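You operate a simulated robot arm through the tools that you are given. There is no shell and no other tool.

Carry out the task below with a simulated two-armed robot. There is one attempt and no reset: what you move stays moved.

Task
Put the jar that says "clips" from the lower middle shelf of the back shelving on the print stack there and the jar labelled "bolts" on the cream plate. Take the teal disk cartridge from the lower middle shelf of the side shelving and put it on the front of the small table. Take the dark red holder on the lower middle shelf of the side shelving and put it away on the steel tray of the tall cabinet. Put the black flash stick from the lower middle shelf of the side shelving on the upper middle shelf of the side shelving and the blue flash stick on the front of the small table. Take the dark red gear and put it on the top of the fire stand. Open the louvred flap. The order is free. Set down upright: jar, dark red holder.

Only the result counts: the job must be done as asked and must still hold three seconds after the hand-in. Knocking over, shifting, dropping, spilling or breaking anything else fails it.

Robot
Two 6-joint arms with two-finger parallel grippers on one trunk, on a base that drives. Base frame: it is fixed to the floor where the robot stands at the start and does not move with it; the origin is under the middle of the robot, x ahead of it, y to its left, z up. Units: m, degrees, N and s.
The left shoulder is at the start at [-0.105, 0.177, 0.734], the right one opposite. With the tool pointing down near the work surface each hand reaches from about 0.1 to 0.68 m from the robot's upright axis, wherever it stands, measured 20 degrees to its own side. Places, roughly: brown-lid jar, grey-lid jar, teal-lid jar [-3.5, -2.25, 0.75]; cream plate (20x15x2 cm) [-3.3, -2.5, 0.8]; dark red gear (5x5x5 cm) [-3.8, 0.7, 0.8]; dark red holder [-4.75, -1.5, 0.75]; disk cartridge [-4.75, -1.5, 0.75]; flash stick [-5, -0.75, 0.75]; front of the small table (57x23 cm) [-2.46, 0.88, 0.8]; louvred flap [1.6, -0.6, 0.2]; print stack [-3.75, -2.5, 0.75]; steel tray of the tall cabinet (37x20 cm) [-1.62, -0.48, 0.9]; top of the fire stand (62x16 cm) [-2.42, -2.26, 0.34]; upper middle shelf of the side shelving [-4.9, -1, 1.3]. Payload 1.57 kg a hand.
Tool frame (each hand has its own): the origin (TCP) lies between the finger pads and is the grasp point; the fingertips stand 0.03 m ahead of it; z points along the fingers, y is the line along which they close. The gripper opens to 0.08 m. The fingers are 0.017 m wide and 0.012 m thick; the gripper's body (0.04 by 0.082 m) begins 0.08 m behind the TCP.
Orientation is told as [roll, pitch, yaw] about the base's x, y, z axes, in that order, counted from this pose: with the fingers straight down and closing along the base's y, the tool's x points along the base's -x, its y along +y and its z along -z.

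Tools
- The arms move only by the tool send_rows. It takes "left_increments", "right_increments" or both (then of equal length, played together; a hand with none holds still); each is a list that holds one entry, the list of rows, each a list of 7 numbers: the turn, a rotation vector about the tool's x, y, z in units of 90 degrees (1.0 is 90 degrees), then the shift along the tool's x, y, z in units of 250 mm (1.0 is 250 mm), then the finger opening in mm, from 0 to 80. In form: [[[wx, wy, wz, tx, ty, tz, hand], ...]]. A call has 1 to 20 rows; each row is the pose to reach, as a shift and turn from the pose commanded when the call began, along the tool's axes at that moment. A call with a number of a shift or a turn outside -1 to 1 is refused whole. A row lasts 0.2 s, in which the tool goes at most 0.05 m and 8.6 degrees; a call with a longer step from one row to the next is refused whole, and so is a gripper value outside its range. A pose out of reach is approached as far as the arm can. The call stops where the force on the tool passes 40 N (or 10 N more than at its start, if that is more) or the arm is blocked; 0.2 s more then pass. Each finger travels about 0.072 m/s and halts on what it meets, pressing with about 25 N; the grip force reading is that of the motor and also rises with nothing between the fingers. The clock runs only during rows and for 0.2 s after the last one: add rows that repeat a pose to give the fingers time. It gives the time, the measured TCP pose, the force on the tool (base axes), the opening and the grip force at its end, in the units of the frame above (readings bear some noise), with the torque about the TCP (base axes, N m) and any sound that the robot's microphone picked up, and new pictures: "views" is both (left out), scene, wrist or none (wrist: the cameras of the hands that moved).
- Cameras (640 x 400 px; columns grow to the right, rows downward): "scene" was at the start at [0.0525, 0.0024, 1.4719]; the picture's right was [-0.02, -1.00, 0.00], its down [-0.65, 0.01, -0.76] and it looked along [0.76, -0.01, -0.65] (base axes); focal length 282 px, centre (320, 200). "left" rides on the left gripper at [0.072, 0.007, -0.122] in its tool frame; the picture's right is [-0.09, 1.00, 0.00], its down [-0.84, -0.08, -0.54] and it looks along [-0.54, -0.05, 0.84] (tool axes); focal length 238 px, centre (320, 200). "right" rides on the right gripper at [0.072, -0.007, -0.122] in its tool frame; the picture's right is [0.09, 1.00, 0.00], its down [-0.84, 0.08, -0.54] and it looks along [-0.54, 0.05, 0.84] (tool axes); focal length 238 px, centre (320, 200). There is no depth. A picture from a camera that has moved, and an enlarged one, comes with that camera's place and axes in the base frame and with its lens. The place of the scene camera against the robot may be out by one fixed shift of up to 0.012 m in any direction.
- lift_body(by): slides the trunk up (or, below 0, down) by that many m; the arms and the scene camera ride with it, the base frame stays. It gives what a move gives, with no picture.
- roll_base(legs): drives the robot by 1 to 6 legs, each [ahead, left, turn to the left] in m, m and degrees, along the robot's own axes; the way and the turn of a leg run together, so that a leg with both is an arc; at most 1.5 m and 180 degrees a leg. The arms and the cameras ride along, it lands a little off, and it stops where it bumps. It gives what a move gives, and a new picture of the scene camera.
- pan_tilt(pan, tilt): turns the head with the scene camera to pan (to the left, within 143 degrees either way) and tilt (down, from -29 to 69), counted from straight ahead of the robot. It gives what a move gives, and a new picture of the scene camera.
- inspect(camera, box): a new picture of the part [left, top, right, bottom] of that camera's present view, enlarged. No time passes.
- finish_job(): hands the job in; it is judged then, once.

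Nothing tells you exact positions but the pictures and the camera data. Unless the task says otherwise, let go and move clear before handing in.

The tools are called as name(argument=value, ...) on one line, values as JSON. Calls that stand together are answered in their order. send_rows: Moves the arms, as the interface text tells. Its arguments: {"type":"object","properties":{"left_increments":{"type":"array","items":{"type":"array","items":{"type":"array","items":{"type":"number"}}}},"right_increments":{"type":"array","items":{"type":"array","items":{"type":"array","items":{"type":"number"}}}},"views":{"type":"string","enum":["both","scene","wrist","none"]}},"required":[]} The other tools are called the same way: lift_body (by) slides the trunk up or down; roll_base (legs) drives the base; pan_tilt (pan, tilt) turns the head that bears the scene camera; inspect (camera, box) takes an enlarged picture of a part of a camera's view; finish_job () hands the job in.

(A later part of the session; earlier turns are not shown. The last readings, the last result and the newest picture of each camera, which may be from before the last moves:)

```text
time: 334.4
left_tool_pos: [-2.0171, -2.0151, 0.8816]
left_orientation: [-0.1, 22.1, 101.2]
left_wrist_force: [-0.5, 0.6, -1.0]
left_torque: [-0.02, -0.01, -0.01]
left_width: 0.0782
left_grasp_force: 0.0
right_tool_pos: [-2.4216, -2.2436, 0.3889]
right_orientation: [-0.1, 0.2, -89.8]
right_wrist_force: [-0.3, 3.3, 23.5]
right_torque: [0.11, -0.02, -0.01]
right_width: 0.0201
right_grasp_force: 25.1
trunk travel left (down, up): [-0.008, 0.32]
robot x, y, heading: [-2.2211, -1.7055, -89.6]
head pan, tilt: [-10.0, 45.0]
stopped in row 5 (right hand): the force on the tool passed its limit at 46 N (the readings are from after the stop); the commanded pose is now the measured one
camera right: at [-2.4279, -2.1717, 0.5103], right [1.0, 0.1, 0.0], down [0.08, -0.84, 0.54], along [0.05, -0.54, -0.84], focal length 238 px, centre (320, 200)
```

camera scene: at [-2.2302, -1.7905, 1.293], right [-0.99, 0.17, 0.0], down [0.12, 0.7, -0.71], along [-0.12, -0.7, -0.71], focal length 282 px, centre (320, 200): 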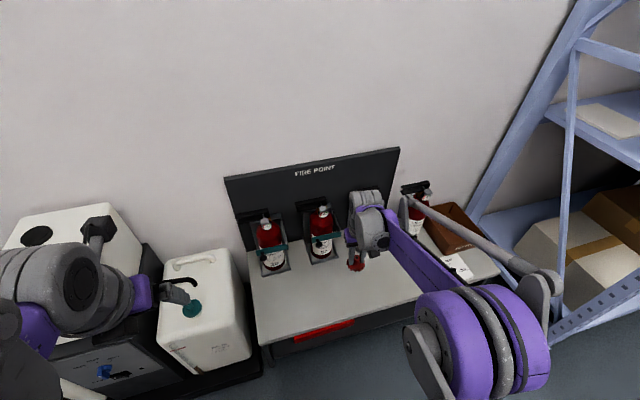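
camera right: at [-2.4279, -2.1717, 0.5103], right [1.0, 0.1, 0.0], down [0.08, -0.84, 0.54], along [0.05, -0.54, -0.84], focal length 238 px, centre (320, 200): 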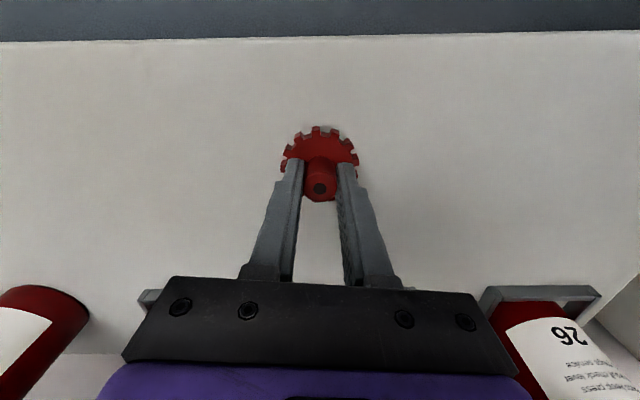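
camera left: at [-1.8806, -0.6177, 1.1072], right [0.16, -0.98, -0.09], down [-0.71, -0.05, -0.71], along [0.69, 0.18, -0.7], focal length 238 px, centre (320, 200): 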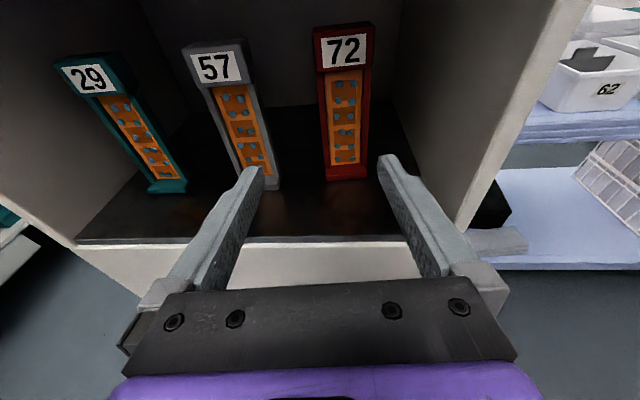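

Contact with the stand at z≈0.389. I release the gear and lift straight up.

send_rows(right_increments=[[[0, 0, 0, 0, 0, -0.004, 24], [0, 0, 0, 0, 0, -0.004, 34], [0, 0, 0, 0, 0, -0.004, 40], [0, 0, 0, 0, 0, -0.06, 40], [0, 0, 0, 0, 0, -0.16, 40], [0, 0, 0, 0, 0, -0.32, 40], [0, 0, 0, 0.05, 0, -0.5, 40], [0, 0, 0, 0.15, 0, -0.65, 40], [0, 0, 0, 0.25, 0, -0.8, 60], [0, 0, 0, 0.4, 0, -0.92, 80]]], views="both")

```text
time: 336.6
left_tool_pos: [-2.0173, -2.0148, 0.8806]
left_orientation: [-0.1, 22.2, 101.1]
left_wrist_force: [-0.5, -0.4, -0.2]
left_torque: [0.01, 0.02, 0.01]
left_width: 0.078
left_grasp_force: 0.1
right_tool_pos: [-2.4236, -2.1432, 0.6176]
right_orientation: [-0.1, 0.1, -89.8]
right_wrist_force: [0.5, -0.9, -0.2]
right_torque: [0.06, 0.01, -0.01]
right_width: 0.08
right_grasp_force: 0.1
trunk travel left (down, up): [-0.008, 0.32]
robot x, y, heading: [-2.2202, -1.7044, -89.7]
head pan, tilt: [-10.0, 45.0]
camera scene: at [-2.2302, -1.7895, 1.2931], right [-0.99, 0.17, 0.0], down [0.12, 0.7, -0.71], along [-0.12, -0.7, -0.71], focal length 282 px, centre (320, 200)
camera right: at [-2.4298, -2.0723, 0.7389], right [1.0, 0.09, 0.0], down [0.08, -0.84, 0.54], along [0.05, -0.54, -0.84], focal length 238 px, centre (320, 200)
```

scene: 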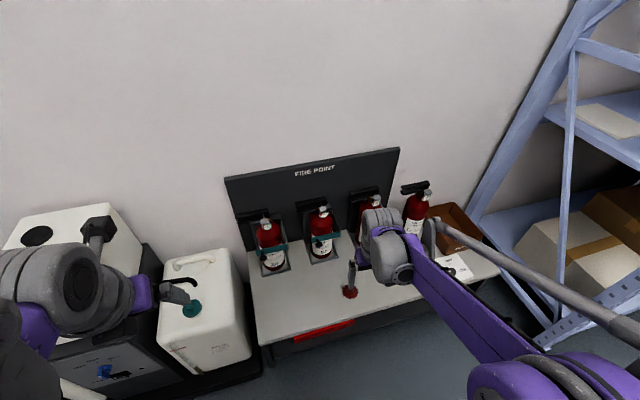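
right: 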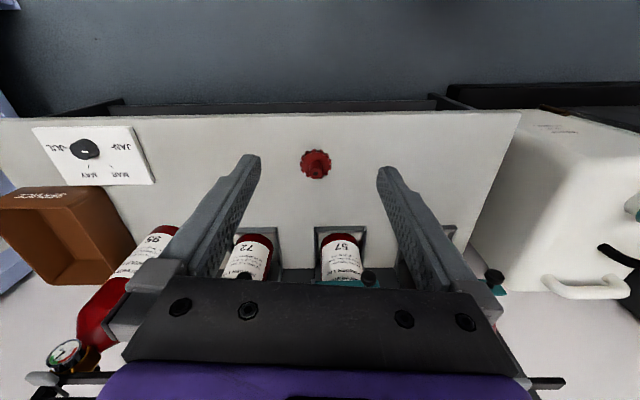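

The gear stands on the fire stand. Next are the jars on the back shelving; I raise the trunk, retract the right hand and slide west along the corridor.

send_rows(right_increments=[[[0, 0, 0, 0.15, 0, -0.1, 80], [0, 0, 0, 0.3, 0, -0.2, 80], [0, 0, 0, 0.45, 0, -0.3, 80], [0, 0, 0, 0.6, 0, -0.4, 80], [0, 0, 0, 0.75, 0, -0.5, 80]]], left_increments=[[[0, -0.04, 0, -0.05, 0, 0, 80], [0, -0.08, 0, -0.1, 0, 0, 80], [0, -0.12, 0, -0.15, 0, 0, 80], [0, -0.16, 0, -0.2, 0, 0, 80], [0, -0.16, 0, -0.2, 0, 0, 80]]], views="none")

lift_body(by=0.2)

roll_base(legs=[[0.05, -1.2, 0]])

pan_tilt(pan=-5, tilt=35)

```text
time: 337.8
left_tool_pos: [-2.0265, -1.9691, 0.8621]
left_orientation: [-0.1, 7.8, 101.2]
left_wrist_force: [-0.1, 0.2, -0.5]
left_torque: [0.0, 0.01, -0.01]
left_width: 0.08
left_grasp_force: 0.0
right_tool_pos: [-2.4224, -1.9573, 0.7435]
right_orientation: [-0.2, 0.2, -89.8]
right_wrist_force: [0.4, -0.5, -0.3]
right_torque: [-0.01, -0.01, 0.01]
right_width: 0.08
right_grasp_force: 0.0
trunk travel left (down, up): [-0.008, 0.32]
robot x, y, heading: [-2.2227, -1.7071, -89.5]
head pan, tilt: [-10.0, 45.0]
```

```text
time: 340.0
left_tool_pos: [-2.0252, -1.9692, 1.0627]
left_orientation: [-0.1, 7.7, 101.2]
left_wrist_force: [0.6, -0.3, -0.7]
left_torque: [-0.02, -0.02, 0.0]
left_width: 0.0799
left_grasp_force: 0.1
right_tool_pos: [-2.4229, -1.958, 0.9427]
right_orientation: [-0.2, 0.3, -89.8]
right_wrist_force: [-0.6, 0.3, 0.5]
right_torque: [-0.02, -0.02, 0.02]
right_width: 0.08
right_grasp_force: 0.0
trunk travel left (down, up): [-0.208, 0.12]
robot x, y, heading: [-2.2207, -1.7079, -89.7]
head pan, tilt: [-10.0, 45.0]
```

```text
time: 346.6
left_tool_pos: [-2.7705, -1.9968, 1.0626]
left_orientation: [0.3, 8.0, 101.1]
left_wrist_force: [0.8, -0.7, -1.0]
left_torque: [0.01, 0.03, 0.04]
left_width: 0.0799
left_grasp_force: 0.0
right_tool_pos: [-3.1567, -1.9831, 0.9428]
right_orientation: [0.8, 0.0, -88.3]
right_wrist_force: [22.8, -1.2, 7.0]
right_torque: [-0.19, 2.7, 0.94]
right_width: 0.0801
right_grasp_force: 0.1
trunk travel left (down, up): [-0.208, 0.12]
robot x, y, heading: [-2.9698, -1.7337, -89.9]
head pan, tilt: [-10.0, 45.0]
stopped in leg 1: the force on the tool passed its limit at 87 N (the readings are from after the stop); the commanded pose is now the measured one
camera scene: at [-2.9721, -1.7679, 1.497], right [-0.99, 0.17, 0.0], down [0.12, 0.69, -0.71], along [-0.12, -0.7, -0.7], focal length 282 px, centre (320, 200)
```

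scene: 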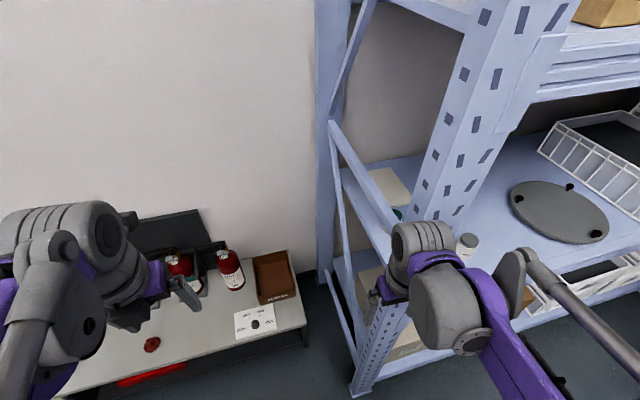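

```text
time: 347.4
left_tool_pos: [-2.7694, -1.997, 1.0624]
left_orientation: [0.3, 8.0, 101.3]
left_wrist_force: [0.0, 0.4, 0.7]
left_torque: [-0.03, 0.0, -0.02]
left_width: 0.0801
left_grasp_force: 0.0
right_tool_pos: [-3.1567, -1.9831, 0.9432]
right_orientation: [0.7, 0.0, -88.4]
right_wrist_force: [52.5, 2.4, 8.5]
right_torque: [-0.55, 6.21, 2.15]
right_width: 0.0802
right_grasp_force: 0.0
trunk travel left (down, up): [-0.208, 0.12]
robot x, y, heading: [-2.9684, -1.7346, -89.9]
head pan, tilt: [-5.0, 35.0]
camera scene: at [-2.9642, -1.7753, 1.5117], right [-1.0, 0.09, 0.01], down [0.04, 0.57, -0.82], along [-0.07, -0.82, -0.57], focal length 282 px, centre (320, 200)
```

scene: 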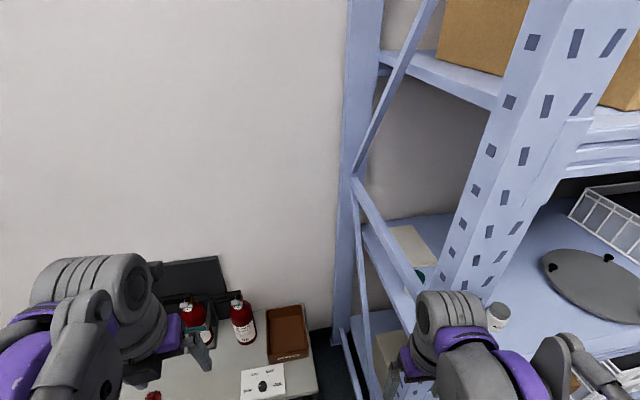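

The right hand touched the shelf's upright. I ease off immediately and move north a bit before continuing.

roll_base(legs=[[0, 0.08, 0], [-0.1, 0, 0]])

send_rows(right_increments=[[[0, 0, 0, 0.12, 0, -0.1, 80], [0, 0, 0, 0.24, 0, -0.2, 80], [0, 0, 0, 0.3, 0, -0.3, 80]]], left_increments=[[[0, 0, 0, -0.1, 0, 0, 80], [0, 0, 0, -0.2, 0, 0, 80], [0, 0, 0, -0.2, 0, 0, 80]]], views="none")

pan_tilt(pan=-45, tilt=35)

pan_tilt(pan=-140, tilt=55)

```text
time: 349.5
left_tool_pos: [-2.6957, -1.8999, 1.0619]
left_orientation: [-0.1, 7.8, 101.2]
left_wrist_force: [-0.2, -0.2, 0.3]
left_torque: [-0.01, -0.06, -0.01]
left_width: 0.08
left_grasp_force: 0.0
right_tool_pos: [-3.0843, -1.8865, 0.9415]
right_orientation: [1.0, 0.2, -88.5]
right_wrist_force: [0.1, -0.4, 0.5]
right_torque: [-0.02, 0.03, 0.01]
right_width: 0.08
right_grasp_force: 0.0
trunk travel left (down, up): [-0.208, 0.12]
robot x, y, heading: [-2.892, -1.6344, -89.9]
head pan, tilt: [-5.0, 35.0]
camera scene: at [-2.8937, -1.6801, 1.5116], right [-1.0, 0.08, 0.0], down [0.05, 0.57, -0.82], along [-0.07, -0.82, -0.57], focal length 282 px, centre (320, 200)
```

scene: 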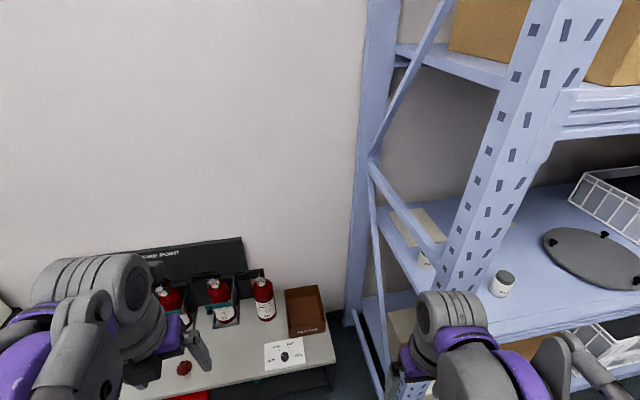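

```text
time: 350.3
left_tool_pos: [-2.7046, -1.8532, 1.0565]
left_orientation: [-0.1, 7.7, 101.2]
left_wrist_force: [-0.7, -0.8, -0.9]
left_torque: [0.0, 0.0, -0.01]
left_width: 0.0803
left_grasp_force: 0.1
right_tool_pos: [-3.0891, -1.8116, 1.0184]
right_orientation: [1.1, 0.2, -88.5]
right_wrist_force: [0.2, 0.4, 0.8]
right_torque: [-0.01, -0.01, 0.0]
right_width: 0.0801
right_grasp_force: 0.1
trunk travel left (down, up): [-0.208, 0.12]
robot x, y, heading: [-2.8924, -1.636, -89.7]
head pan, tilt: [-5.0, 35.0]
```

```text
time: 351.4
left_tool_pos: [-2.7048, -1.8539, 1.0548]
left_orientation: [-0.1, 7.7, 101.2]
left_wrist_force: [0.6, 0.1, -0.2]
left_torque: [-0.03, -0.02, 0.02]
left_width: 0.0801
left_grasp_force: 0.0
right_tool_pos: [-3.0895, -1.8125, 1.0178]
right_orientation: [0.9, 0.3, -88.5]
right_wrist_force: [0.0, 0.4, 1.0]
right_torque: [0.0, -0.01, 0.03]
right_width: 0.0798
right_grasp_force: 0.1
trunk travel left (down, up): [-0.208, 0.12]
robot x, y, heading: [-2.8853, -1.6383, -89.8]
head pan, tilt: [-45.0, 35.0]
camera scene: at [-2.9483, -1.6555, 1.5116], right [-0.71, 0.7, 0.0], down [0.4, 0.41, -0.82], along [-0.58, -0.58, -0.57], focal length 282 px, centre (320, 200)
```

scene: 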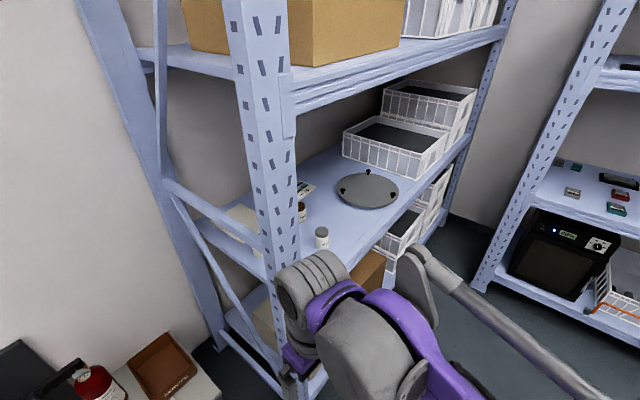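

```text
time: 353.1
left_tool_pos: [-2.7058, -1.8535, 1.0563]
left_orientation: [-0.1, 7.8, 101.3]
left_wrist_force: [-0.8, 0.4, -0.7]
left_torque: [0.04, 0.02, 0.01]
left_width: 0.0798
left_grasp_force: 0.0
right_tool_pos: [-3.0897, -1.8132, 1.0171]
right_orientation: [1.0, 0.4, -88.5]
right_wrist_force: [0.6, 0.1, 0.0]
right_torque: [-0.01, -0.04, 0.01]
right_width: 0.0801
right_grasp_force: 0.1
trunk travel left (down, up): [-0.208, 0.12]
robot x, y, heading: [-2.8863, -1.6347, -89.7]
head pan, tilt: [-140.0, 55.0]
camera scene: at [-2.9328, -1.5379, 1.4833], right [0.76, 0.65, 0.0], down [0.53, -0.63, -0.57], along [-0.37, 0.44, -0.82], focal length 282 px, centre (320, 200)
```

scene: 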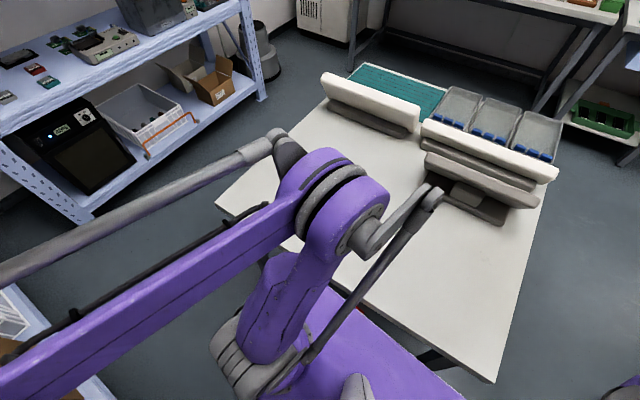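

send_rows(left_increments=[[[0, 0, 0, -0.1, 0, -0.05, 80], [0, 0, 0, -0.2, 0, -0.1, 80], [0, 0, 0, -0.25, 0, -0.1, 80]]], views="none")

roll_base(legs=[[0.03, -0.3, 0], [0.02, -0.3, 0]])

pan_tilt(pan=0, tilt=35)

```text
time: 353.9
left_tool_pos: [-2.7191, -1.7874, 1.0717]
left_orientation: [-0.2, 7.6, 101.2]
left_wrist_force: [0.1, 0.1, -0.2]
left_torque: [-0.01, 0.0, -0.01]
left_width: 0.0801
left_grasp_force: 0.1
right_tool_pos: [-3.0901, -1.8124, 1.0183]
right_orientation: [1.0, 0.4, -88.5]
right_wrist_force: [-0.6, -1.3, 0.4]
right_torque: [0.02, -0.03, 0.0]
right_width: 0.08
right_grasp_force: 0.0
trunk travel left (down, up): [-0.208, 0.12]
robot x, y, heading: [-2.8919, -1.6346, -89.9]
head pan, tilt: [-140.0, 55.0]
```

```text
time: 359.9
left_tool_pos: [-3.3202, -1.8421, 1.0712]
left_orientation: [-0.1, 7.7, 101.2]
left_wrist_force: [0.2, 0.6, 0.0]
left_torque: [-0.03, 0.02, -0.02]
left_width: 0.08
left_grasp_force: 0.0
right_tool_pos: [-3.6921, -1.8648, 1.0177]
right_orientation: [1.0, 0.3, -88.3]
right_wrist_force: [0.4, -0.5, 0.5]
right_torque: [0.02, 0.0, 0.0]
right_width: 0.0799
right_grasp_force: 0.0
trunk travel left (down, up): [-0.208, 0.12]
robot x, y, heading: [-3.4942, -1.6882, -89.8]
head pan, tilt: [-140.0, 55.0]
camera scene: at [-3.536, -1.5905, 1.4833], right [0.76, 0.65, 0.0], down [0.53, -0.63, -0.57], along [-0.37, 0.44, -0.82], focal length 282 px, centre (320, 200)
```

scene: 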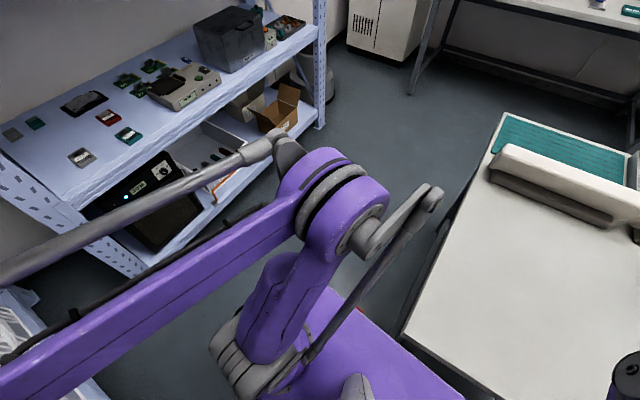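

```text
time: 362.1
left_tool_pos: [-3.3212, -1.842, 1.0714]
left_orientation: [-0.1, 7.7, 101.1]
left_wrist_force: [0.7, -0.4, -1.2]
left_torque: [0.01, -0.03, -0.05]
left_width: 0.08
left_grasp_force: 0.0
right_tool_pos: [-3.6917, -1.8646, 1.0176]
right_orientation: [1.0, 0.3, -88.3]
right_wrist_force: [0.9, -0.5, -0.3]
right_torque: [0.0, -0.01, 0.01]
right_width: 0.0803
right_grasp_force: 0.1
trunk travel left (down, up): [-0.208, 0.12]
robot x, y, heading: [-3.4939, -1.687, -89.9]
head pan, tilt: [0.0, 35.0]
camera scene: at [-3.4889, -1.7336, 1.5116], right [-1.0, 0.0, 0.0], down [0.0, 0.57, -0.82], along [0.0, -0.82, -0.57], focal length 282 px, centre (320, 200)
```

scene: 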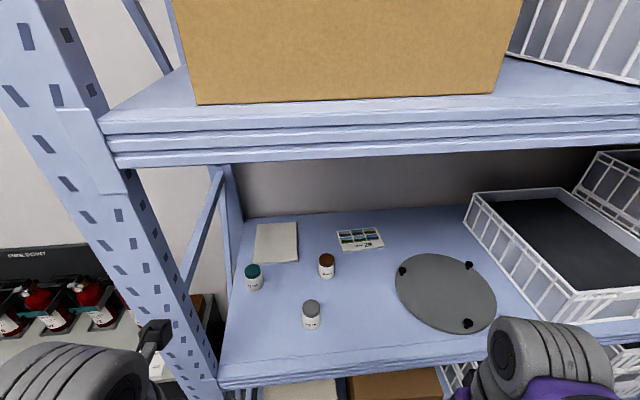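

All three jars, the cream plate and the print stack are visible. I zoom in on the labels.

inspect(camera="scene", box=[230, 210, 400, 340])

inspect(camera="scene", box=[235, 250, 345, 335])

```text
3.08 times, centred on (315, 275) of scene
camera zoom: at [-3.4889, -1.7336, 1.5116], right [-1.0, 0.0, 0.0], down [0.0, 0.57, -0.82], along [0.0, -0.82, -0.57], focal length 869 px, centre (335, -31)
```

zoom: 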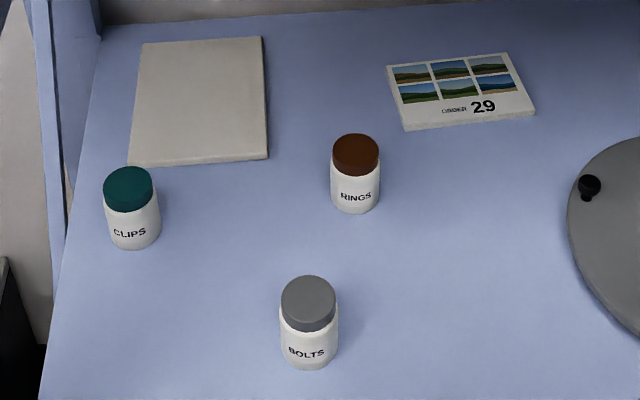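

```text
4.71 times, centred on (290, 292) of scene
camera zoom: at [-3.4889, -1.7336, 1.5116], right [-1.0, 0.0, 0.0], down [0.0, 0.57, -0.82], along [0.0, -0.82, -0.57], focal length 1328 px, centre (461, -235)
```

zoom: 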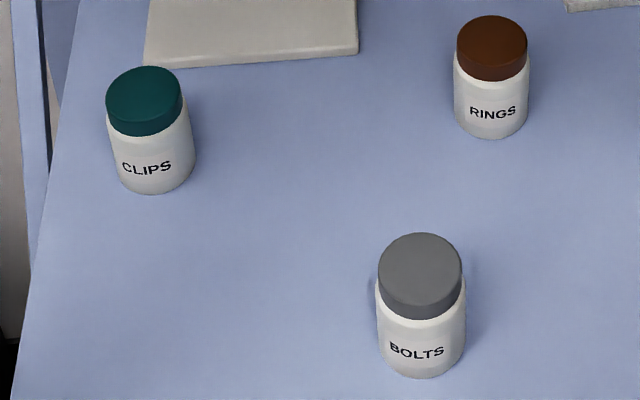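

Labels read: CLIPS has the teal lid, BOLTS the grey lid. I bring the left hand to a shallow forward pose to pick the clips jar at about [-3.28, -2.32].

send_rows(left_increments=[[[0, 0.075, 0, 0.015, -0.004, 0.1, 80], [0, 0.15, 0, 0.03, -0.008, 0.2, 80], [0, 0.225, 0, 0.045, -0.012, 0.3, 80], [0, 0.3, 0, 0.06, -0.016, 0.4, 80], [0, 0.375, 0, 0.075, -0.02, 0.5, 80], [0, 0.45, 0, 0.09, -0.024, 0.6, 80], [0, 0.525, 0, 0.105, -0.028, 0.7, 80], [0, 0.6, 0, 0.118, -0.03, 0.8, 80], [0, 0.667, 0, 0.13, -0.032, 0.906, 80], [0, 0.667, 0, 0.13, -0.032, 0.906, 80]]], views="both")

```text
time: 364.2
left_tool_pos: [-3.3114, -1.9518, 0.9078]
left_orientation: [-0.3, 66.7, 101.0]
left_wrist_force: [-0.2, 0.9, -0.1]
left_torque: [-0.01, -0.01, 0.01]
left_width: 0.0801
left_grasp_force: 0.0
left hand out of reach, approached as far as the arm can: row 2, 3, 4, 5, 6, 7, 8
right_tool_pos: [-3.6932, -1.8641, 1.0178]
right_orientation: [1.0, 0.2, -88.4]
right_wrist_force: [-0.3, -0.3, 0.6]
right_torque: [0.02, -0.03, -0.02]
right_width: 0.0797
right_grasp_force: 0.0
trunk travel left (down, up): [-0.208, 0.12]
robot x, y, heading: [-3.4934, -1.6848, -89.7]
head pan, tilt: [0.0, 35.0]
stopped in row 10 (left hand): the arm was blocked; the commanded pose is now the measured one
camera scene: at [-3.4888, -1.7334, 1.5116], right [-1.0, 0.0, 0.0], down [0.0, 0.57, -0.82], along [0.0, -0.82, -0.57], focal length 282 px, centre (320, 200)
camera left: at [-3.3356, -1.8717, 1.0237], right [-0.98, -0.16, -0.09], down [-0.09, 0.83, -0.55], along [0.16, -0.54, -0.83], focal length 238 px, centre (320, 200)
```

scene: 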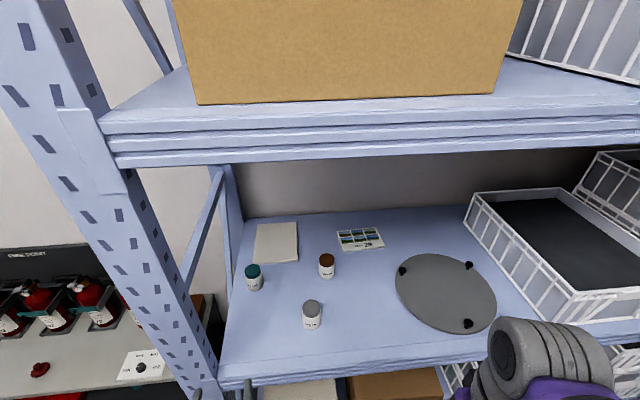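
left: 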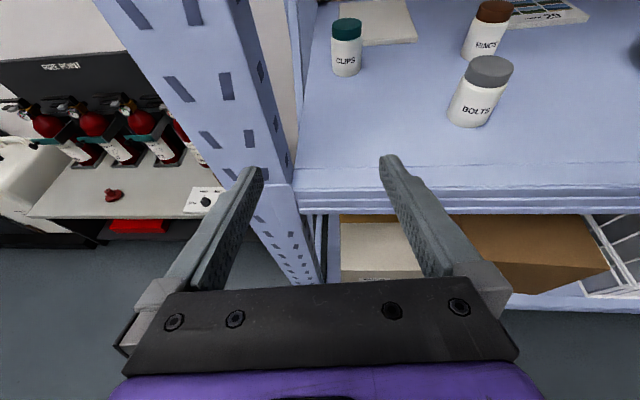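

Combining both cameras puts this shelf at z≈0.797, the clips jar at [-3.291, -2.288] close behind the upright. I angle the hand and enter from the west side.

send_rows(left_increments=[[[0.02, 0, -0.009, 0.018, 0.062, 0.12, 80], [0.04, 0, -0.018, 0.037, 0.125, 0.24, 80], [0.06, 0, -0.026, 0.055, 0.187, 0.36, 80], [0.082, 0, -0.035, 0.074, 0.25, 0.48, 80], [0.082, 0, -0.035, 0.092, 0.312, 0.596, 80], [0.082, 0, -0.035, 0.092, 0.312, 0.596, 80]]], views="wrist")

```text
time: 365.6
left_tool_pos: [-3.3613, -2.1103, 0.8719]
left_orientation: [-0.3, 66.7, 109.0]
left_wrist_force: [-0.2, 0.3, -0.4]
left_torque: [0.02, -0.01, -0.01]
left_width: 0.0801
left_grasp_force: 0.0
right_tool_pos: [-3.6918, -1.8629, 1.0179]
right_orientation: [1.0, 0.3, -88.4]
right_wrist_force: [-0.6, 0.4, 0.2]
right_torque: [-0.01, -0.02, -0.02]
right_width: 0.0799
right_grasp_force: 0.1
trunk travel left (down, up): [-0.208, 0.12]
robot x, y, heading: [-3.4944, -1.6885, -89.6]
head pan, tilt: [0.0, 35.0]
camera left: at [-3.3961, -2.0333, 0.9851], right [-0.95, -0.3, -0.09], down [-0.2, 0.81, -0.55], along [0.23, -0.51, -0.83], focal length 238 px, centre (320, 200)
```

left: 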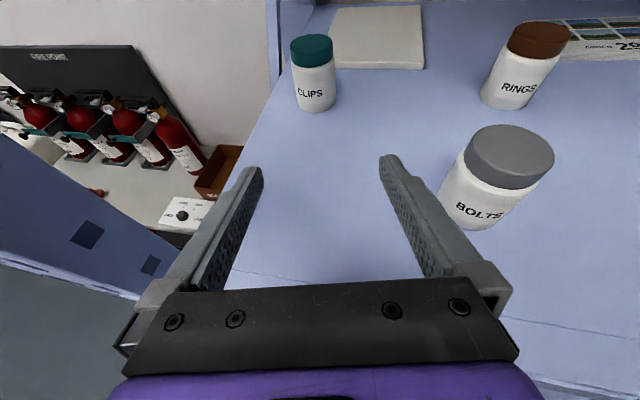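

send_rows(left_increments=[[[0, 0, 0, 0.04, -0.003, 0.15, 80], [0, 0, 0, 0.08, -0.006, 0.3, 80], [0, 0, 0, 0.12, -0.009, 0.45, 80], [0, 0, 0, 0.155, -0.012, 0.6, 80], [0, 0, 0, 0.155, -0.012, 0.6, 80]]], views="wrist")

```text
time: 366.8
left_tool_pos: [-3.3065, -2.251, 0.85]
left_orientation: [-0.3, 66.8, 109.0]
left_wrist_force: [0.3, 0.1, 0.0]
left_torque: [0.05, 0.01, 0.01]
left_width: 0.0801
left_grasp_force: 0.1
right_tool_pos: [-3.6933, -1.8648, 1.0171]
right_orientation: [1.0, 0.1, -88.4]
right_wrist_force: [-1.2, 0.4, -1.0]
right_torque: [0.02, 0.0, 0.0]
right_width: 0.0799
right_grasp_force: 0.0
trunk travel left (down, up): [-0.208, 0.12]
robot x, y, heading: [-3.4933, -1.6889, -89.8]
head pan, tilt: [0.0, 35.0]
camera left: at [-3.3406, -2.1752, 0.9637], right [-0.95, -0.29, -0.09], down [-0.2, 0.81, -0.56], along [0.23, -0.51, -0.83], focal length 238 px, centre (320, 200)
```

left: 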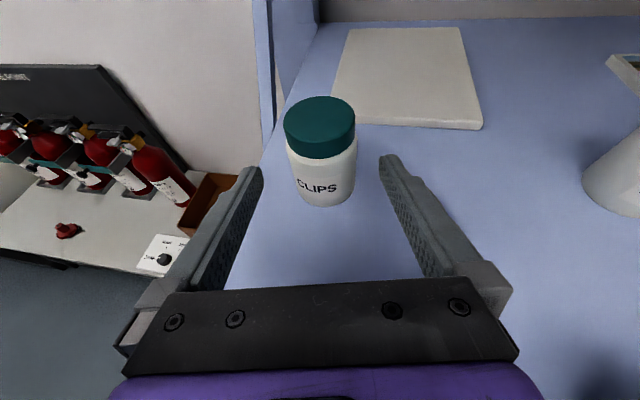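

send_rows(left_increments=[[[0, 0, 0, 0.008, 0, 0.07, 80], [0, 0, 0, 0.017, 0, 0.14, 80], [0, 0, 0, 0.017, 0, 0.14, 65], [0, 0, 0, 0.017, 0, 0.14, 45], [0, 0, 0, 0.017, 0, 0.14, 30], [0, 0, 0, 0.017, 0, 0.14, 20], [0, 0, 0, 0.017, 0, 0.14, 20]]], views="wrist")

```text
time: 368.4
left_tool_pos: [-3.2959, -2.2847, 0.8378]
left_orientation: [-0.3, 66.6, 109.0]
left_wrist_force: [0.0, -1.4, 2.0]
left_torque: [-0.1, 0.01, 0.02]
left_width: 0.0487
left_grasp_force: 25.1
right_tool_pos: [-3.6923, -1.8652, 1.017]
right_orientation: [0.9, 0.3, -88.5]
right_wrist_force: [0.5, 0.2, -0.1]
right_torque: [-0.01, -0.02, -0.02]
right_width: 0.0796
right_grasp_force: 0.1
trunk travel left (down, up): [-0.208, 0.12]
robot x, y, heading: [-3.492, -1.6882, -89.8]
head pan, tilt: [0.0, 35.0]
camera left: at [-3.3295, -2.2079, 0.9526], right [-0.95, -0.29, -0.09], down [-0.2, 0.81, -0.55], along [0.23, -0.51, -0.83], focal length 238 px, centre (320, 200)
```

left: 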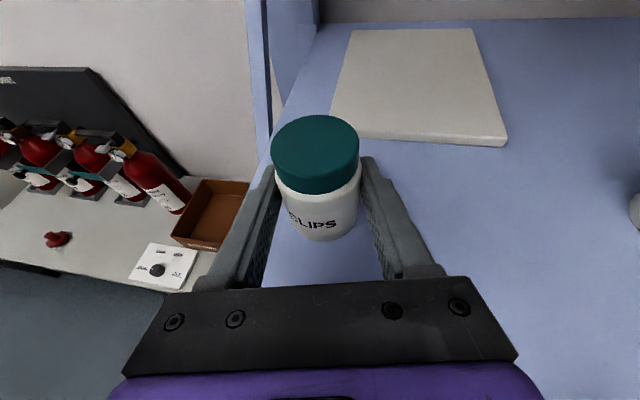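

Gripped (49 mm). I lift the jar well above the others and shift the robot west.

send_rows(left_increments=[[[0, 0, 0, 0.12, 0, -0.05, 20], [0, 0, 0, 0.24, 0, -0.1, 20], [0, 0, 0, 0.36, 0, -0.155, 20], [0, 0, 0, 0.5, 0, -0.215, 20]]], views="none")

roll_base(legs=[[0, -0.34, 0]])

inspect(camera="left", box=[0, 0, 640, 400])

```text
time: 369.4
left_tool_pos: [-3.2941, -2.2847, 0.9744]
left_orientation: [-0.4, 66.8, 109.0]
left_wrist_force: [0.6, -0.2, -1.9]
left_torque: [0.03, -0.01, -0.03]
left_width: 0.0487
left_grasp_force: 24.9
right_tool_pos: [-3.6938, -1.8624, 1.0171]
right_orientation: [0.9, 0.4, -88.4]
right_wrist_force: [0.8, -0.3, -0.1]
right_torque: [-0.02, 0.0, -0.01]
right_width: 0.08
right_grasp_force: 0.1
trunk travel left (down, up): [-0.208, 0.12]
robot x, y, heading: [-3.4931, -1.6878, -89.9]
head pan, tilt: [0.0, 35.0]
```

```text
time: 372.9
left_tool_pos: [-3.6326, -2.2853, 0.9746]
left_orientation: [-0.4, 66.7, 108.8]
left_wrist_force: [1.0, 0.3, -1.5]
left_torque: [0.01, -0.02, 0.01]
left_width: 0.0485
left_grasp_force: 24.6
right_tool_pos: [-4.0299, -1.8656, 1.0178]
right_orientation: [1.0, 0.3, -88.6]
right_wrist_force: [0.4, -0.1, -1.0]
right_torque: [0.01, -0.03, 0.01]
right_width: 0.0799
right_grasp_force: 0.0
trunk travel left (down, up): [-0.208, 0.12]
robot x, y, heading: [-3.829, -1.6912, -90.2]
head pan, tilt: [0.0, 35.0]
camera scene: at [-3.8258, -1.7346, 1.5116], right [-1.0, 0.0, 0.0], down [0.0, 0.57, -0.82], along [0.0, -0.82, -0.57], focal length 282 px, centre (320, 200)
```

scene: 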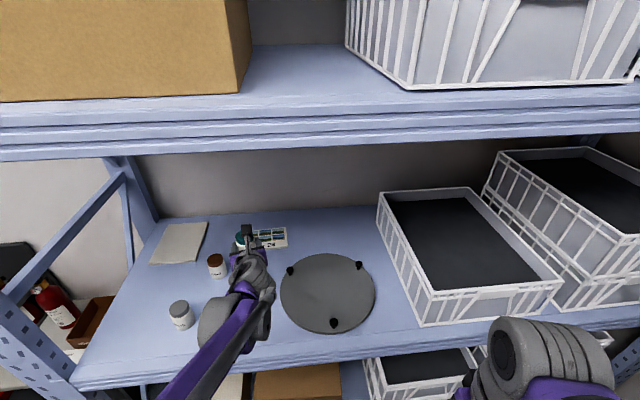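

```text
1.00 times, centred on (320, 200) of left (not enlarged: the box is as wide or as high as the picture)
camera zoom: at [-3.6669, -2.2099, 1.0877], right [-0.95, -0.29, -0.09], down [-0.2, 0.81, -0.55], along [0.23, -0.51, -0.83], focal length 238 px, centre (320, 200)
```

zoom: 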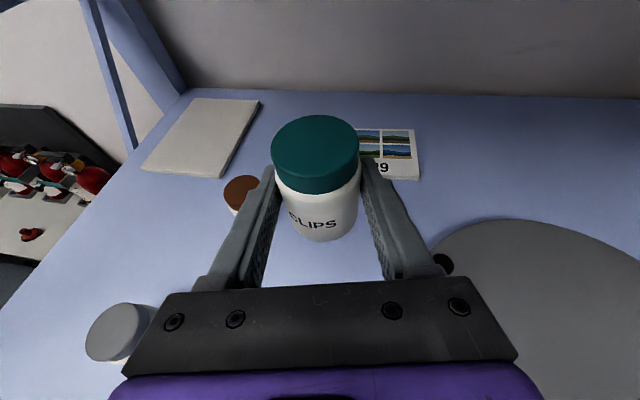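

roll_base(legs=[[0.04, 0, 0.2]])

send_rows(left_increments=[[[0, 0, 0, 0.01, 0.048, 0.135, 20], [0, 0, 0, 0.02, 0.096, 0.27, 20], [0, 0, 0, 0.02, 0.143, 0.405, 20], [0, 0, 0, 0.0, 0.19, 0.54, 20], [0, 0, 0, -0.014, 0.239, 0.676, 20], [0, 0, 0, -0.014, 0.239, 0.676, 20]]], views="both")

```text
time: 373.8
left_tool_pos: [-3.6311, -2.3259, 0.9726]
left_orientation: [-0.4, 66.8, 108.9]
left_wrist_force: [0.5, -0.1, -2.1]
left_torque: [0.02, 0.0, 0.04]
left_width: 0.0485
left_grasp_force: 25.0
right_tool_pos: [-4.029, -1.906, 1.0174]
right_orientation: [0.8, 0.3, -88.5]
right_wrist_force: [-0.2, -1.1, 0.9]
right_torque: [0.03, 0.0, 0.0]
right_width: 0.0798
right_grasp_force: 0.1
trunk travel left (down, up): [-0.208, 0.12]
robot x, y, heading: [-3.8293, -1.73, -89.9]
head pan, tilt: [0.0, 35.0]
camera scene: at [-3.8253, -1.7756, 1.5115], right [-1.0, 0.0, 0.0], down [0.0, 0.57, -0.82], along [0.0, -0.82, -0.57], focal length 282 px, centre (320, 200)
```

scene: 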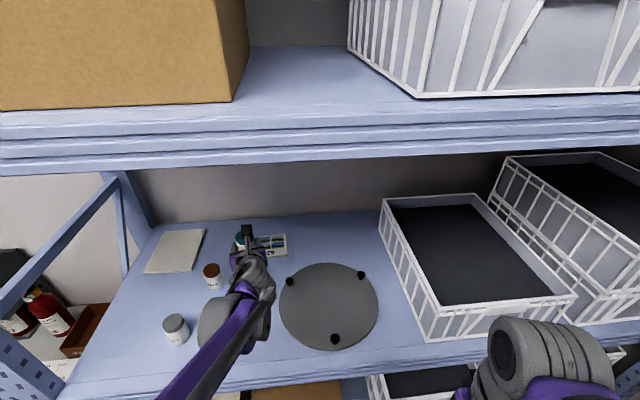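

```text
time: 375.2
left_tool_pos: [-3.6349, -2.4908, 0.9016]
left_orientation: [-0.2, 66.7, 109.0]
left_wrist_force: [-0.3, 0.1, -2.4]
left_torque: [-0.03, -0.01, 0.03]
left_width: 0.0487
left_grasp_force: 25.0
right_tool_pos: [-4.0276, -1.9055, 1.0191]
right_orientation: [1.0, 0.2, -88.3]
right_wrist_force: [0.1, -0.6, 0.3]
right_torque: [0.0, 0.01, -0.04]
right_width: 0.08
right_grasp_force: 0.0
trunk travel left (down, up): [-0.208, 0.12]
robot x, y, heading: [-3.8335, -1.7321, -90.0]
head pan, tilt: [0.0, 35.0]
camera scene: at [-3.8253, -1.7739, 1.5116], right [-1.0, 0.0, 0.0], down [0.0, 0.57, -0.82], along [0.0, -0.82, -0.57], focal length 282 px, centre (320, 200)
camera left: at [-3.6691, -2.4149, 1.0164], right [-0.95, -0.29, -0.09], down [-0.2, 0.81, -0.55], along [0.23, -0.51, -0.83], focal length 238 px, centre (320, 200)
```

scene: 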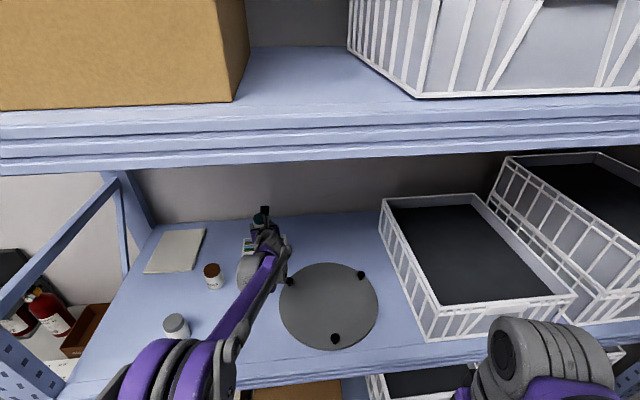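
left: 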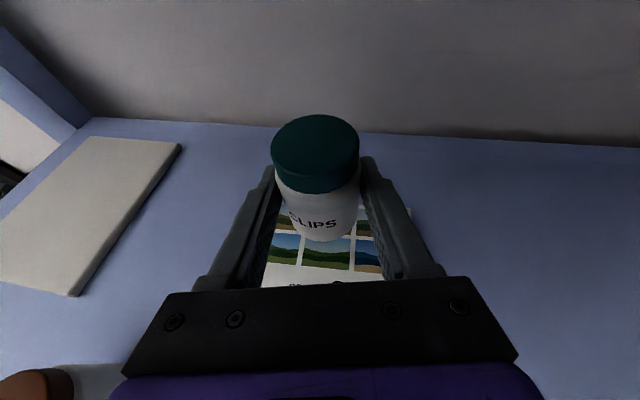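

The jar is above the stack. I lower it until contact.

send_rows(left_increments=[[[0, 0, 0, -0.04, 0, 0.017, 20], [0, 0, 0, -0.08, 0, 0.034, 20], [0, 0, 0, -0.1, 0, 0.043, 20], [0, 0, 0, -0.111, 0, 0.0477, 20], [0, 0, 0, -0.122, 0, 0.0525, 20], [0, 0, 0, -0.133, 0, 0.0572, 20], [0, 0, 0, -0.144, 0, 0.062, 20], [0, 0, 0, -0.155, 0, 0.0667, 20], [0, 0, 0, -0.166, 0, 0.0714, 20], [0, 0, 0, -0.166, 0, 0.0714, 20]]], views="wrist")

```text
time: 377.4
left_tool_pos: [-3.6366, -2.4912, 0.858]
left_orientation: [-0.4, 66.7, 108.9]
left_wrist_force: [-0.2, -0.1, -1.5]
left_torque: [0.01, 0.0, 0.01]
left_width: 0.0483
left_grasp_force: 24.5
right_tool_pos: [-4.028, -1.9058, 1.0172]
right_orientation: [0.8, 0.2, -88.4]
right_wrist_force: [-0.2, 0.3, -0.3]
right_torque: [-0.01, -0.01, 0.0]
right_width: 0.08
right_grasp_force: 0.0
trunk travel left (down, up): [-0.208, 0.12]
robot x, y, heading: [-3.8294, -1.7295, -89.7]
head pan, tilt: [0.0, 35.0]
camera left: at [-3.6704, -2.4148, 0.9716], right [-0.95, -0.29, -0.09], down [-0.2, 0.81, -0.55], along [0.23, -0.51, -0.83], focal length 238 px, centre (320, 200)
```

left: 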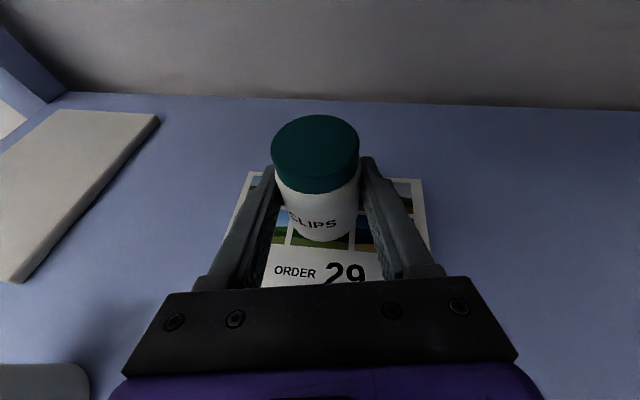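

send_rows(left_increments=[[[0, 0, 0, -0.011, 0, 0.0047, 20], [0, 0, 0, -0.022, 0, 0.0095, 20], [0, 0, 0, -0.033, 0, 0.0142, 20], [0, 0, 0, -0.04, 0, 0.0172, 20], [0, 0, 0, -0.047, 0, 0.0202, 20], [0, 0, 0, -0.054, 0, 0.0232, 20], [0, 0, 0, -0.054, 0, 0.0232, 20]]], views="wrist")

```text
time: 379.0
left_tool_pos: [-3.6365, -2.4892, 0.8455]
left_orientation: [-0.4, 66.9, 108.9]
left_wrist_force: [2.2, -4.2, 19.0]
left_torque: [-0.2, -0.11, -0.01]
left_width: 0.0487
left_grasp_force: 24.7
right_tool_pos: [-4.0295, -1.904, 1.0185]
right_orientation: [1.0, 0.2, -88.4]
right_wrist_force: [0.7, -0.4, 0.0]
right_torque: [0.02, 0.0, -0.01]
right_width: 0.0799
right_grasp_force: 0.1
trunk travel left (down, up): [-0.208, 0.12]
robot x, y, heading: [-3.8306, -1.7295, -90.2]
head pan, tilt: [0.0, 35.0]
camera left: at [-3.6705, -2.4129, 0.9587], right [-0.95, -0.29, -0.09], down [-0.2, 0.81, -0.56], along [0.23, -0.51, -0.83], focal length 238 px, centre (320, 200)
```

left: 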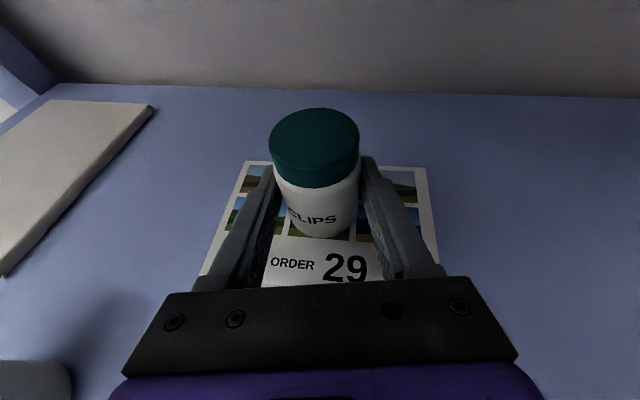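

Contact. I relieve slightly, open, and withdraw.

send_rows(left_increments=[[[0, 0, 0, 0.007, 0, -0.003, 20], [0, 0, 0, 0.007, 0, -0.003, 56], [0, 0, 0, 0.007, 0, -0.003, 70], [0, 0, 0, 0.007, 0, -0.003, 78], [0, 0, 0, 0.007, 0, -0.003, 78], [0, 0, 0, 0.0, 0, -0.08, 78], [0, 0, 0, -0.01, 0, -0.2, 78], [0, 0, 0, -0.01, 0, -0.35, 78], [0, 0, 0, 0.0, 0, -0.5, 78], [0, 0, 0, 0.02, 0, -0.66, 78]]], views="both")

```text
time: 381.2
left_tool_pos: [-3.6868, -2.3468, 0.9123]
left_orientation: [-0.4, 66.8, 108.8]
left_wrist_force: [-0.3, -0.4, -0.4]
left_torque: [-0.01, 0.01, -0.03]
left_width: 0.0782
left_grasp_force: 0.1
right_tool_pos: [-4.0287, -1.9042, 1.0176]
right_orientation: [0.9, 0.1, -88.4]
right_wrist_force: [0.2, 0.7, -0.1]
right_torque: [-0.04, -0.03, -0.01]
right_width: 0.08
right_grasp_force: 0.0
trunk travel left (down, up): [-0.208, 0.12]
robot x, y, heading: [-3.8288, -1.7311, -89.9]
head pan, tilt: [0.0, 35.0]
camera scene: at [-3.8255, -1.7731, 1.5116], right [-1.0, 0.0, 0.0], down [0.0, 0.57, -0.82], along [0.0, -0.82, -0.57], focal length 282 px, centre (320, 200)
camera left: at [-3.7216, -2.27, 1.0262], right [-0.95, -0.3, -0.09], down [-0.2, 0.81, -0.56], along [0.23, -0.51, -0.83], focal length 238 px, centre (320, 200)
```

scene: 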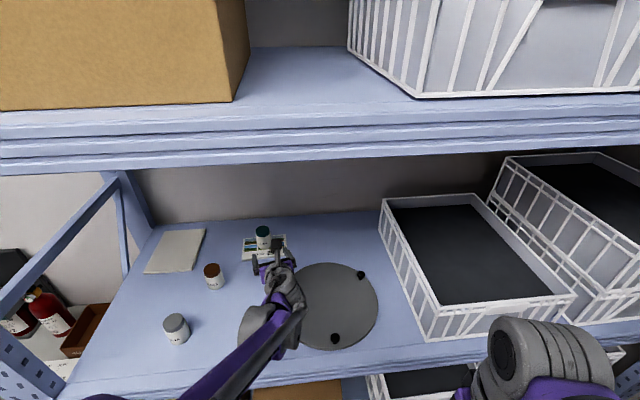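
left: 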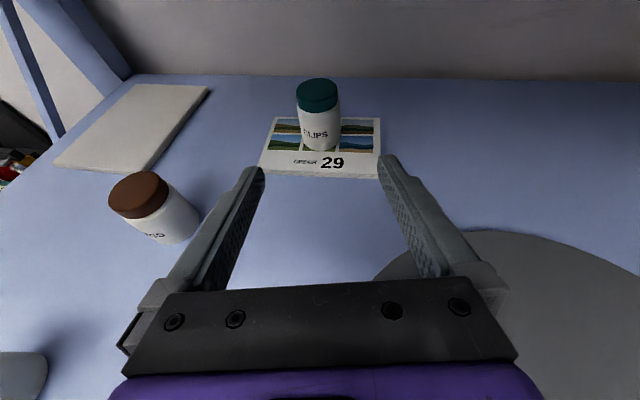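

The clips jar stands on the print stack. Next the bolts jar; I retract and shift east.

send_rows(left_increments=[[[0, 0, 0, -0.047, -0.06, -0.17, 78], [0, 0, 0, -0.094, -0.12, -0.34, 78], [0, 0, 0, -0.14, -0.18, -0.51, 78], [0, 0, 0, -0.187, -0.24, -0.68, 78], [0, 0, 0, -0.234, -0.296, -0.847, 78]]], views="none")

roll_base(legs=[[-0.04, 0.16, 0]])

inspect(camera="left", box=[0, 0, 640, 400])

```text
time: 382.4
left_tool_pos: [-3.6872, -2.117, 0.943]
left_orientation: [-0.4, 66.8, 109.0]
left_wrist_force: [0.7, -0.1, 0.7]
left_torque: [0.0, 0.01, 0.01]
left_width: 0.0784
left_grasp_force: 0.0
right_tool_pos: [-4.0284, -1.9046, 1.0169]
right_orientation: [1.0, 0.1, -88.4]
right_wrist_force: [1.2, 0.9, -0.7]
right_torque: [-0.02, 0.01, 0.0]
right_width: 0.0799
right_grasp_force: 0.1
trunk travel left (down, up): [-0.208, 0.12]
robot x, y, heading: [-3.8297, -1.7308, -89.7]
head pan, tilt: [0.0, 35.0]
```

```text
time: 384.4
left_tool_pos: [-3.5303, -2.0784, 0.9426]
left_orientation: [-0.2, 66.7, 108.9]
left_wrist_force: [0.2, -0.2, -0.6]
left_torque: [0.0, -0.01, -0.01]
left_width: 0.0781
left_grasp_force: 0.1
right_tool_pos: [-3.8688, -1.8641, 1.0172]
right_orientation: [0.9, 0.2, -88.7]
right_wrist_force: [-0.7, 0.3, -0.2]
right_torque: [-0.02, 0.01, -0.03]
right_width: 0.0801
right_grasp_force: 0.1
trunk travel left (down, up): [-0.208, 0.12]
robot x, y, heading: [-3.6679, -1.691, -89.9]
head pan, tilt: [0.0, 35.0]
camera scene: at [-3.6659, -1.7337, 1.5116], right [-1.0, 0.0, 0.0], down [0.0, 0.57, -0.82], along [0.0, -0.82, -0.57], focal length 282 px, centre (320, 200)
```

scene: 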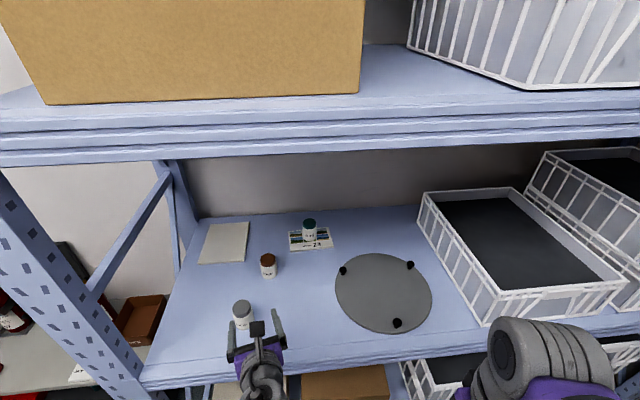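

```text
1.00 times, centred on (320, 200) of left (not enlarged: the box is as wide or as high as the picture)
camera zoom: at [-3.564, -2.0025, 1.0565], right [-0.95, -0.29, -0.09], down [-0.2, 0.81, -0.55], along [0.23, -0.51, -0.83], focal length 238 px, centre (320, 200)
```

zoom: 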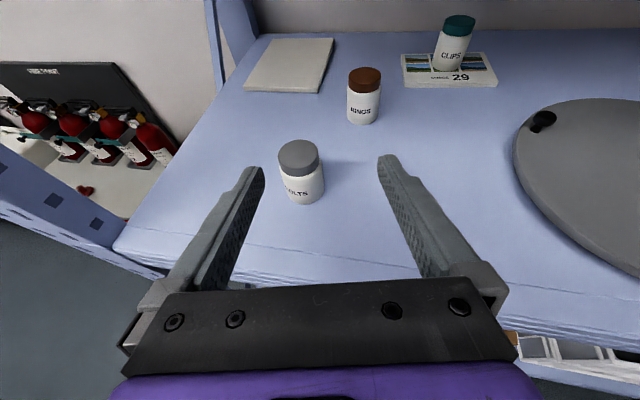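

send_rows(left_increments=[[[0, 0, 0, -0.12, -0.04, 0.05, 78], [0, 0, 0, -0.24, -0.08, 0.1, 78], [0, 0, 0, -0.36, -0.114, 0.155, 78], [0, 0, 0, -0.32, -0.114, 0.26, 78], [0, 0, 0, -0.27, -0.114, 0.38, 78], [0, 0, 0, -0.235, -0.114, 0.47, 78], [0, 0, 0, -0.235, -0.114, 0.47, 78]]], views="wrist")

```text
time: 386.0
left_tool_pos: [-3.4735, -2.1502, 0.8418]
left_orientation: [-0.3, 66.9, 108.8]
left_wrist_force: [-0.7, 0.2, 0.2]
left_torque: [0.02, 0.02, -0.03]
left_width: 0.078
left_grasp_force: 0.0
right_tool_pos: [-3.8702, -1.8638, 1.0173]
right_orientation: [0.9, 0.3, -88.6]
right_wrist_force: [-0.3, -0.5, -0.6]
right_torque: [0.01, 0.01, 0.0]
right_width: 0.0798
right_grasp_force: 0.0
trunk travel left (down, up): [-0.208, 0.12]
robot x, y, heading: [-3.6673, -1.6912, -90.2]
head pan, tilt: [0.0, 35.0]
camera left: at [-3.5082, -2.0733, 0.956], right [-0.95, -0.29, -0.09], down [-0.2, 0.81, -0.55], along [0.23, -0.51, -0.83], focal length 238 px, centre (320, 200)
```

left: 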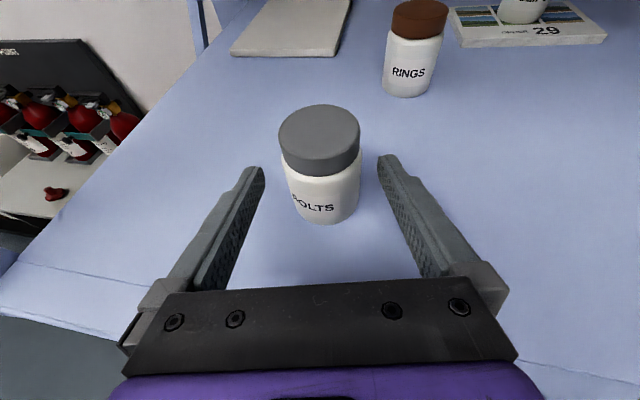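

send_rows(left_increments=[[[0, 0, 0, 0.012, 0, 0.03, 78], [0, 0, 0, 0.023, 0, 0.064, 78], [0, 0, 0, 0.023, 0, 0.064, 60], [0, 0, 0, 0.023, 0, 0.064, 45], [0, 0, 0, 0.023, 0, 0.064, 30], [0, 0, 0, 0.023, 0, 0.064, 20], [0, 0, 0, 0.023, 0, 0.064, 20]]], views="wrist")

```text
time: 387.6
left_tool_pos: [-3.4684, -2.1646, 0.8399]
left_orientation: [-0.3, 66.6, 108.8]
left_wrist_force: [2.2, 0.0, 1.5]
left_torque: [0.02, 0.0, 0.02]
left_width: 0.0484
left_grasp_force: 25.5
right_tool_pos: [-3.8699, -1.8635, 1.0177]
right_orientation: [0.9, 0.4, -88.6]
right_wrist_force: [-0.1, 0.1, 0.0]
right_torque: [-0.02, 0.03, -0.01]
right_width: 0.0801
right_grasp_force: 0.1
trunk travel left (down, up): [-0.208, 0.12]
robot x, y, heading: [-3.6696, -1.6891, -89.9]
head pan, tilt: [0.0, 35.0]
camera left: at [-3.5029, -2.0888, 0.9552], right [-0.95, -0.29, -0.09], down [-0.2, 0.81, -0.55], along [0.23, -0.51, -0.83], focal length 238 px, centre (320, 200)
```

left: 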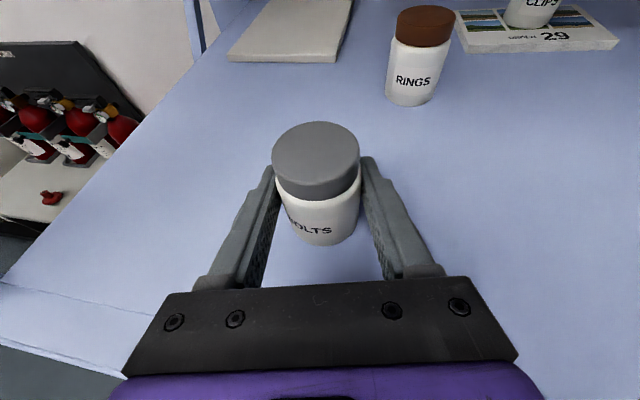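

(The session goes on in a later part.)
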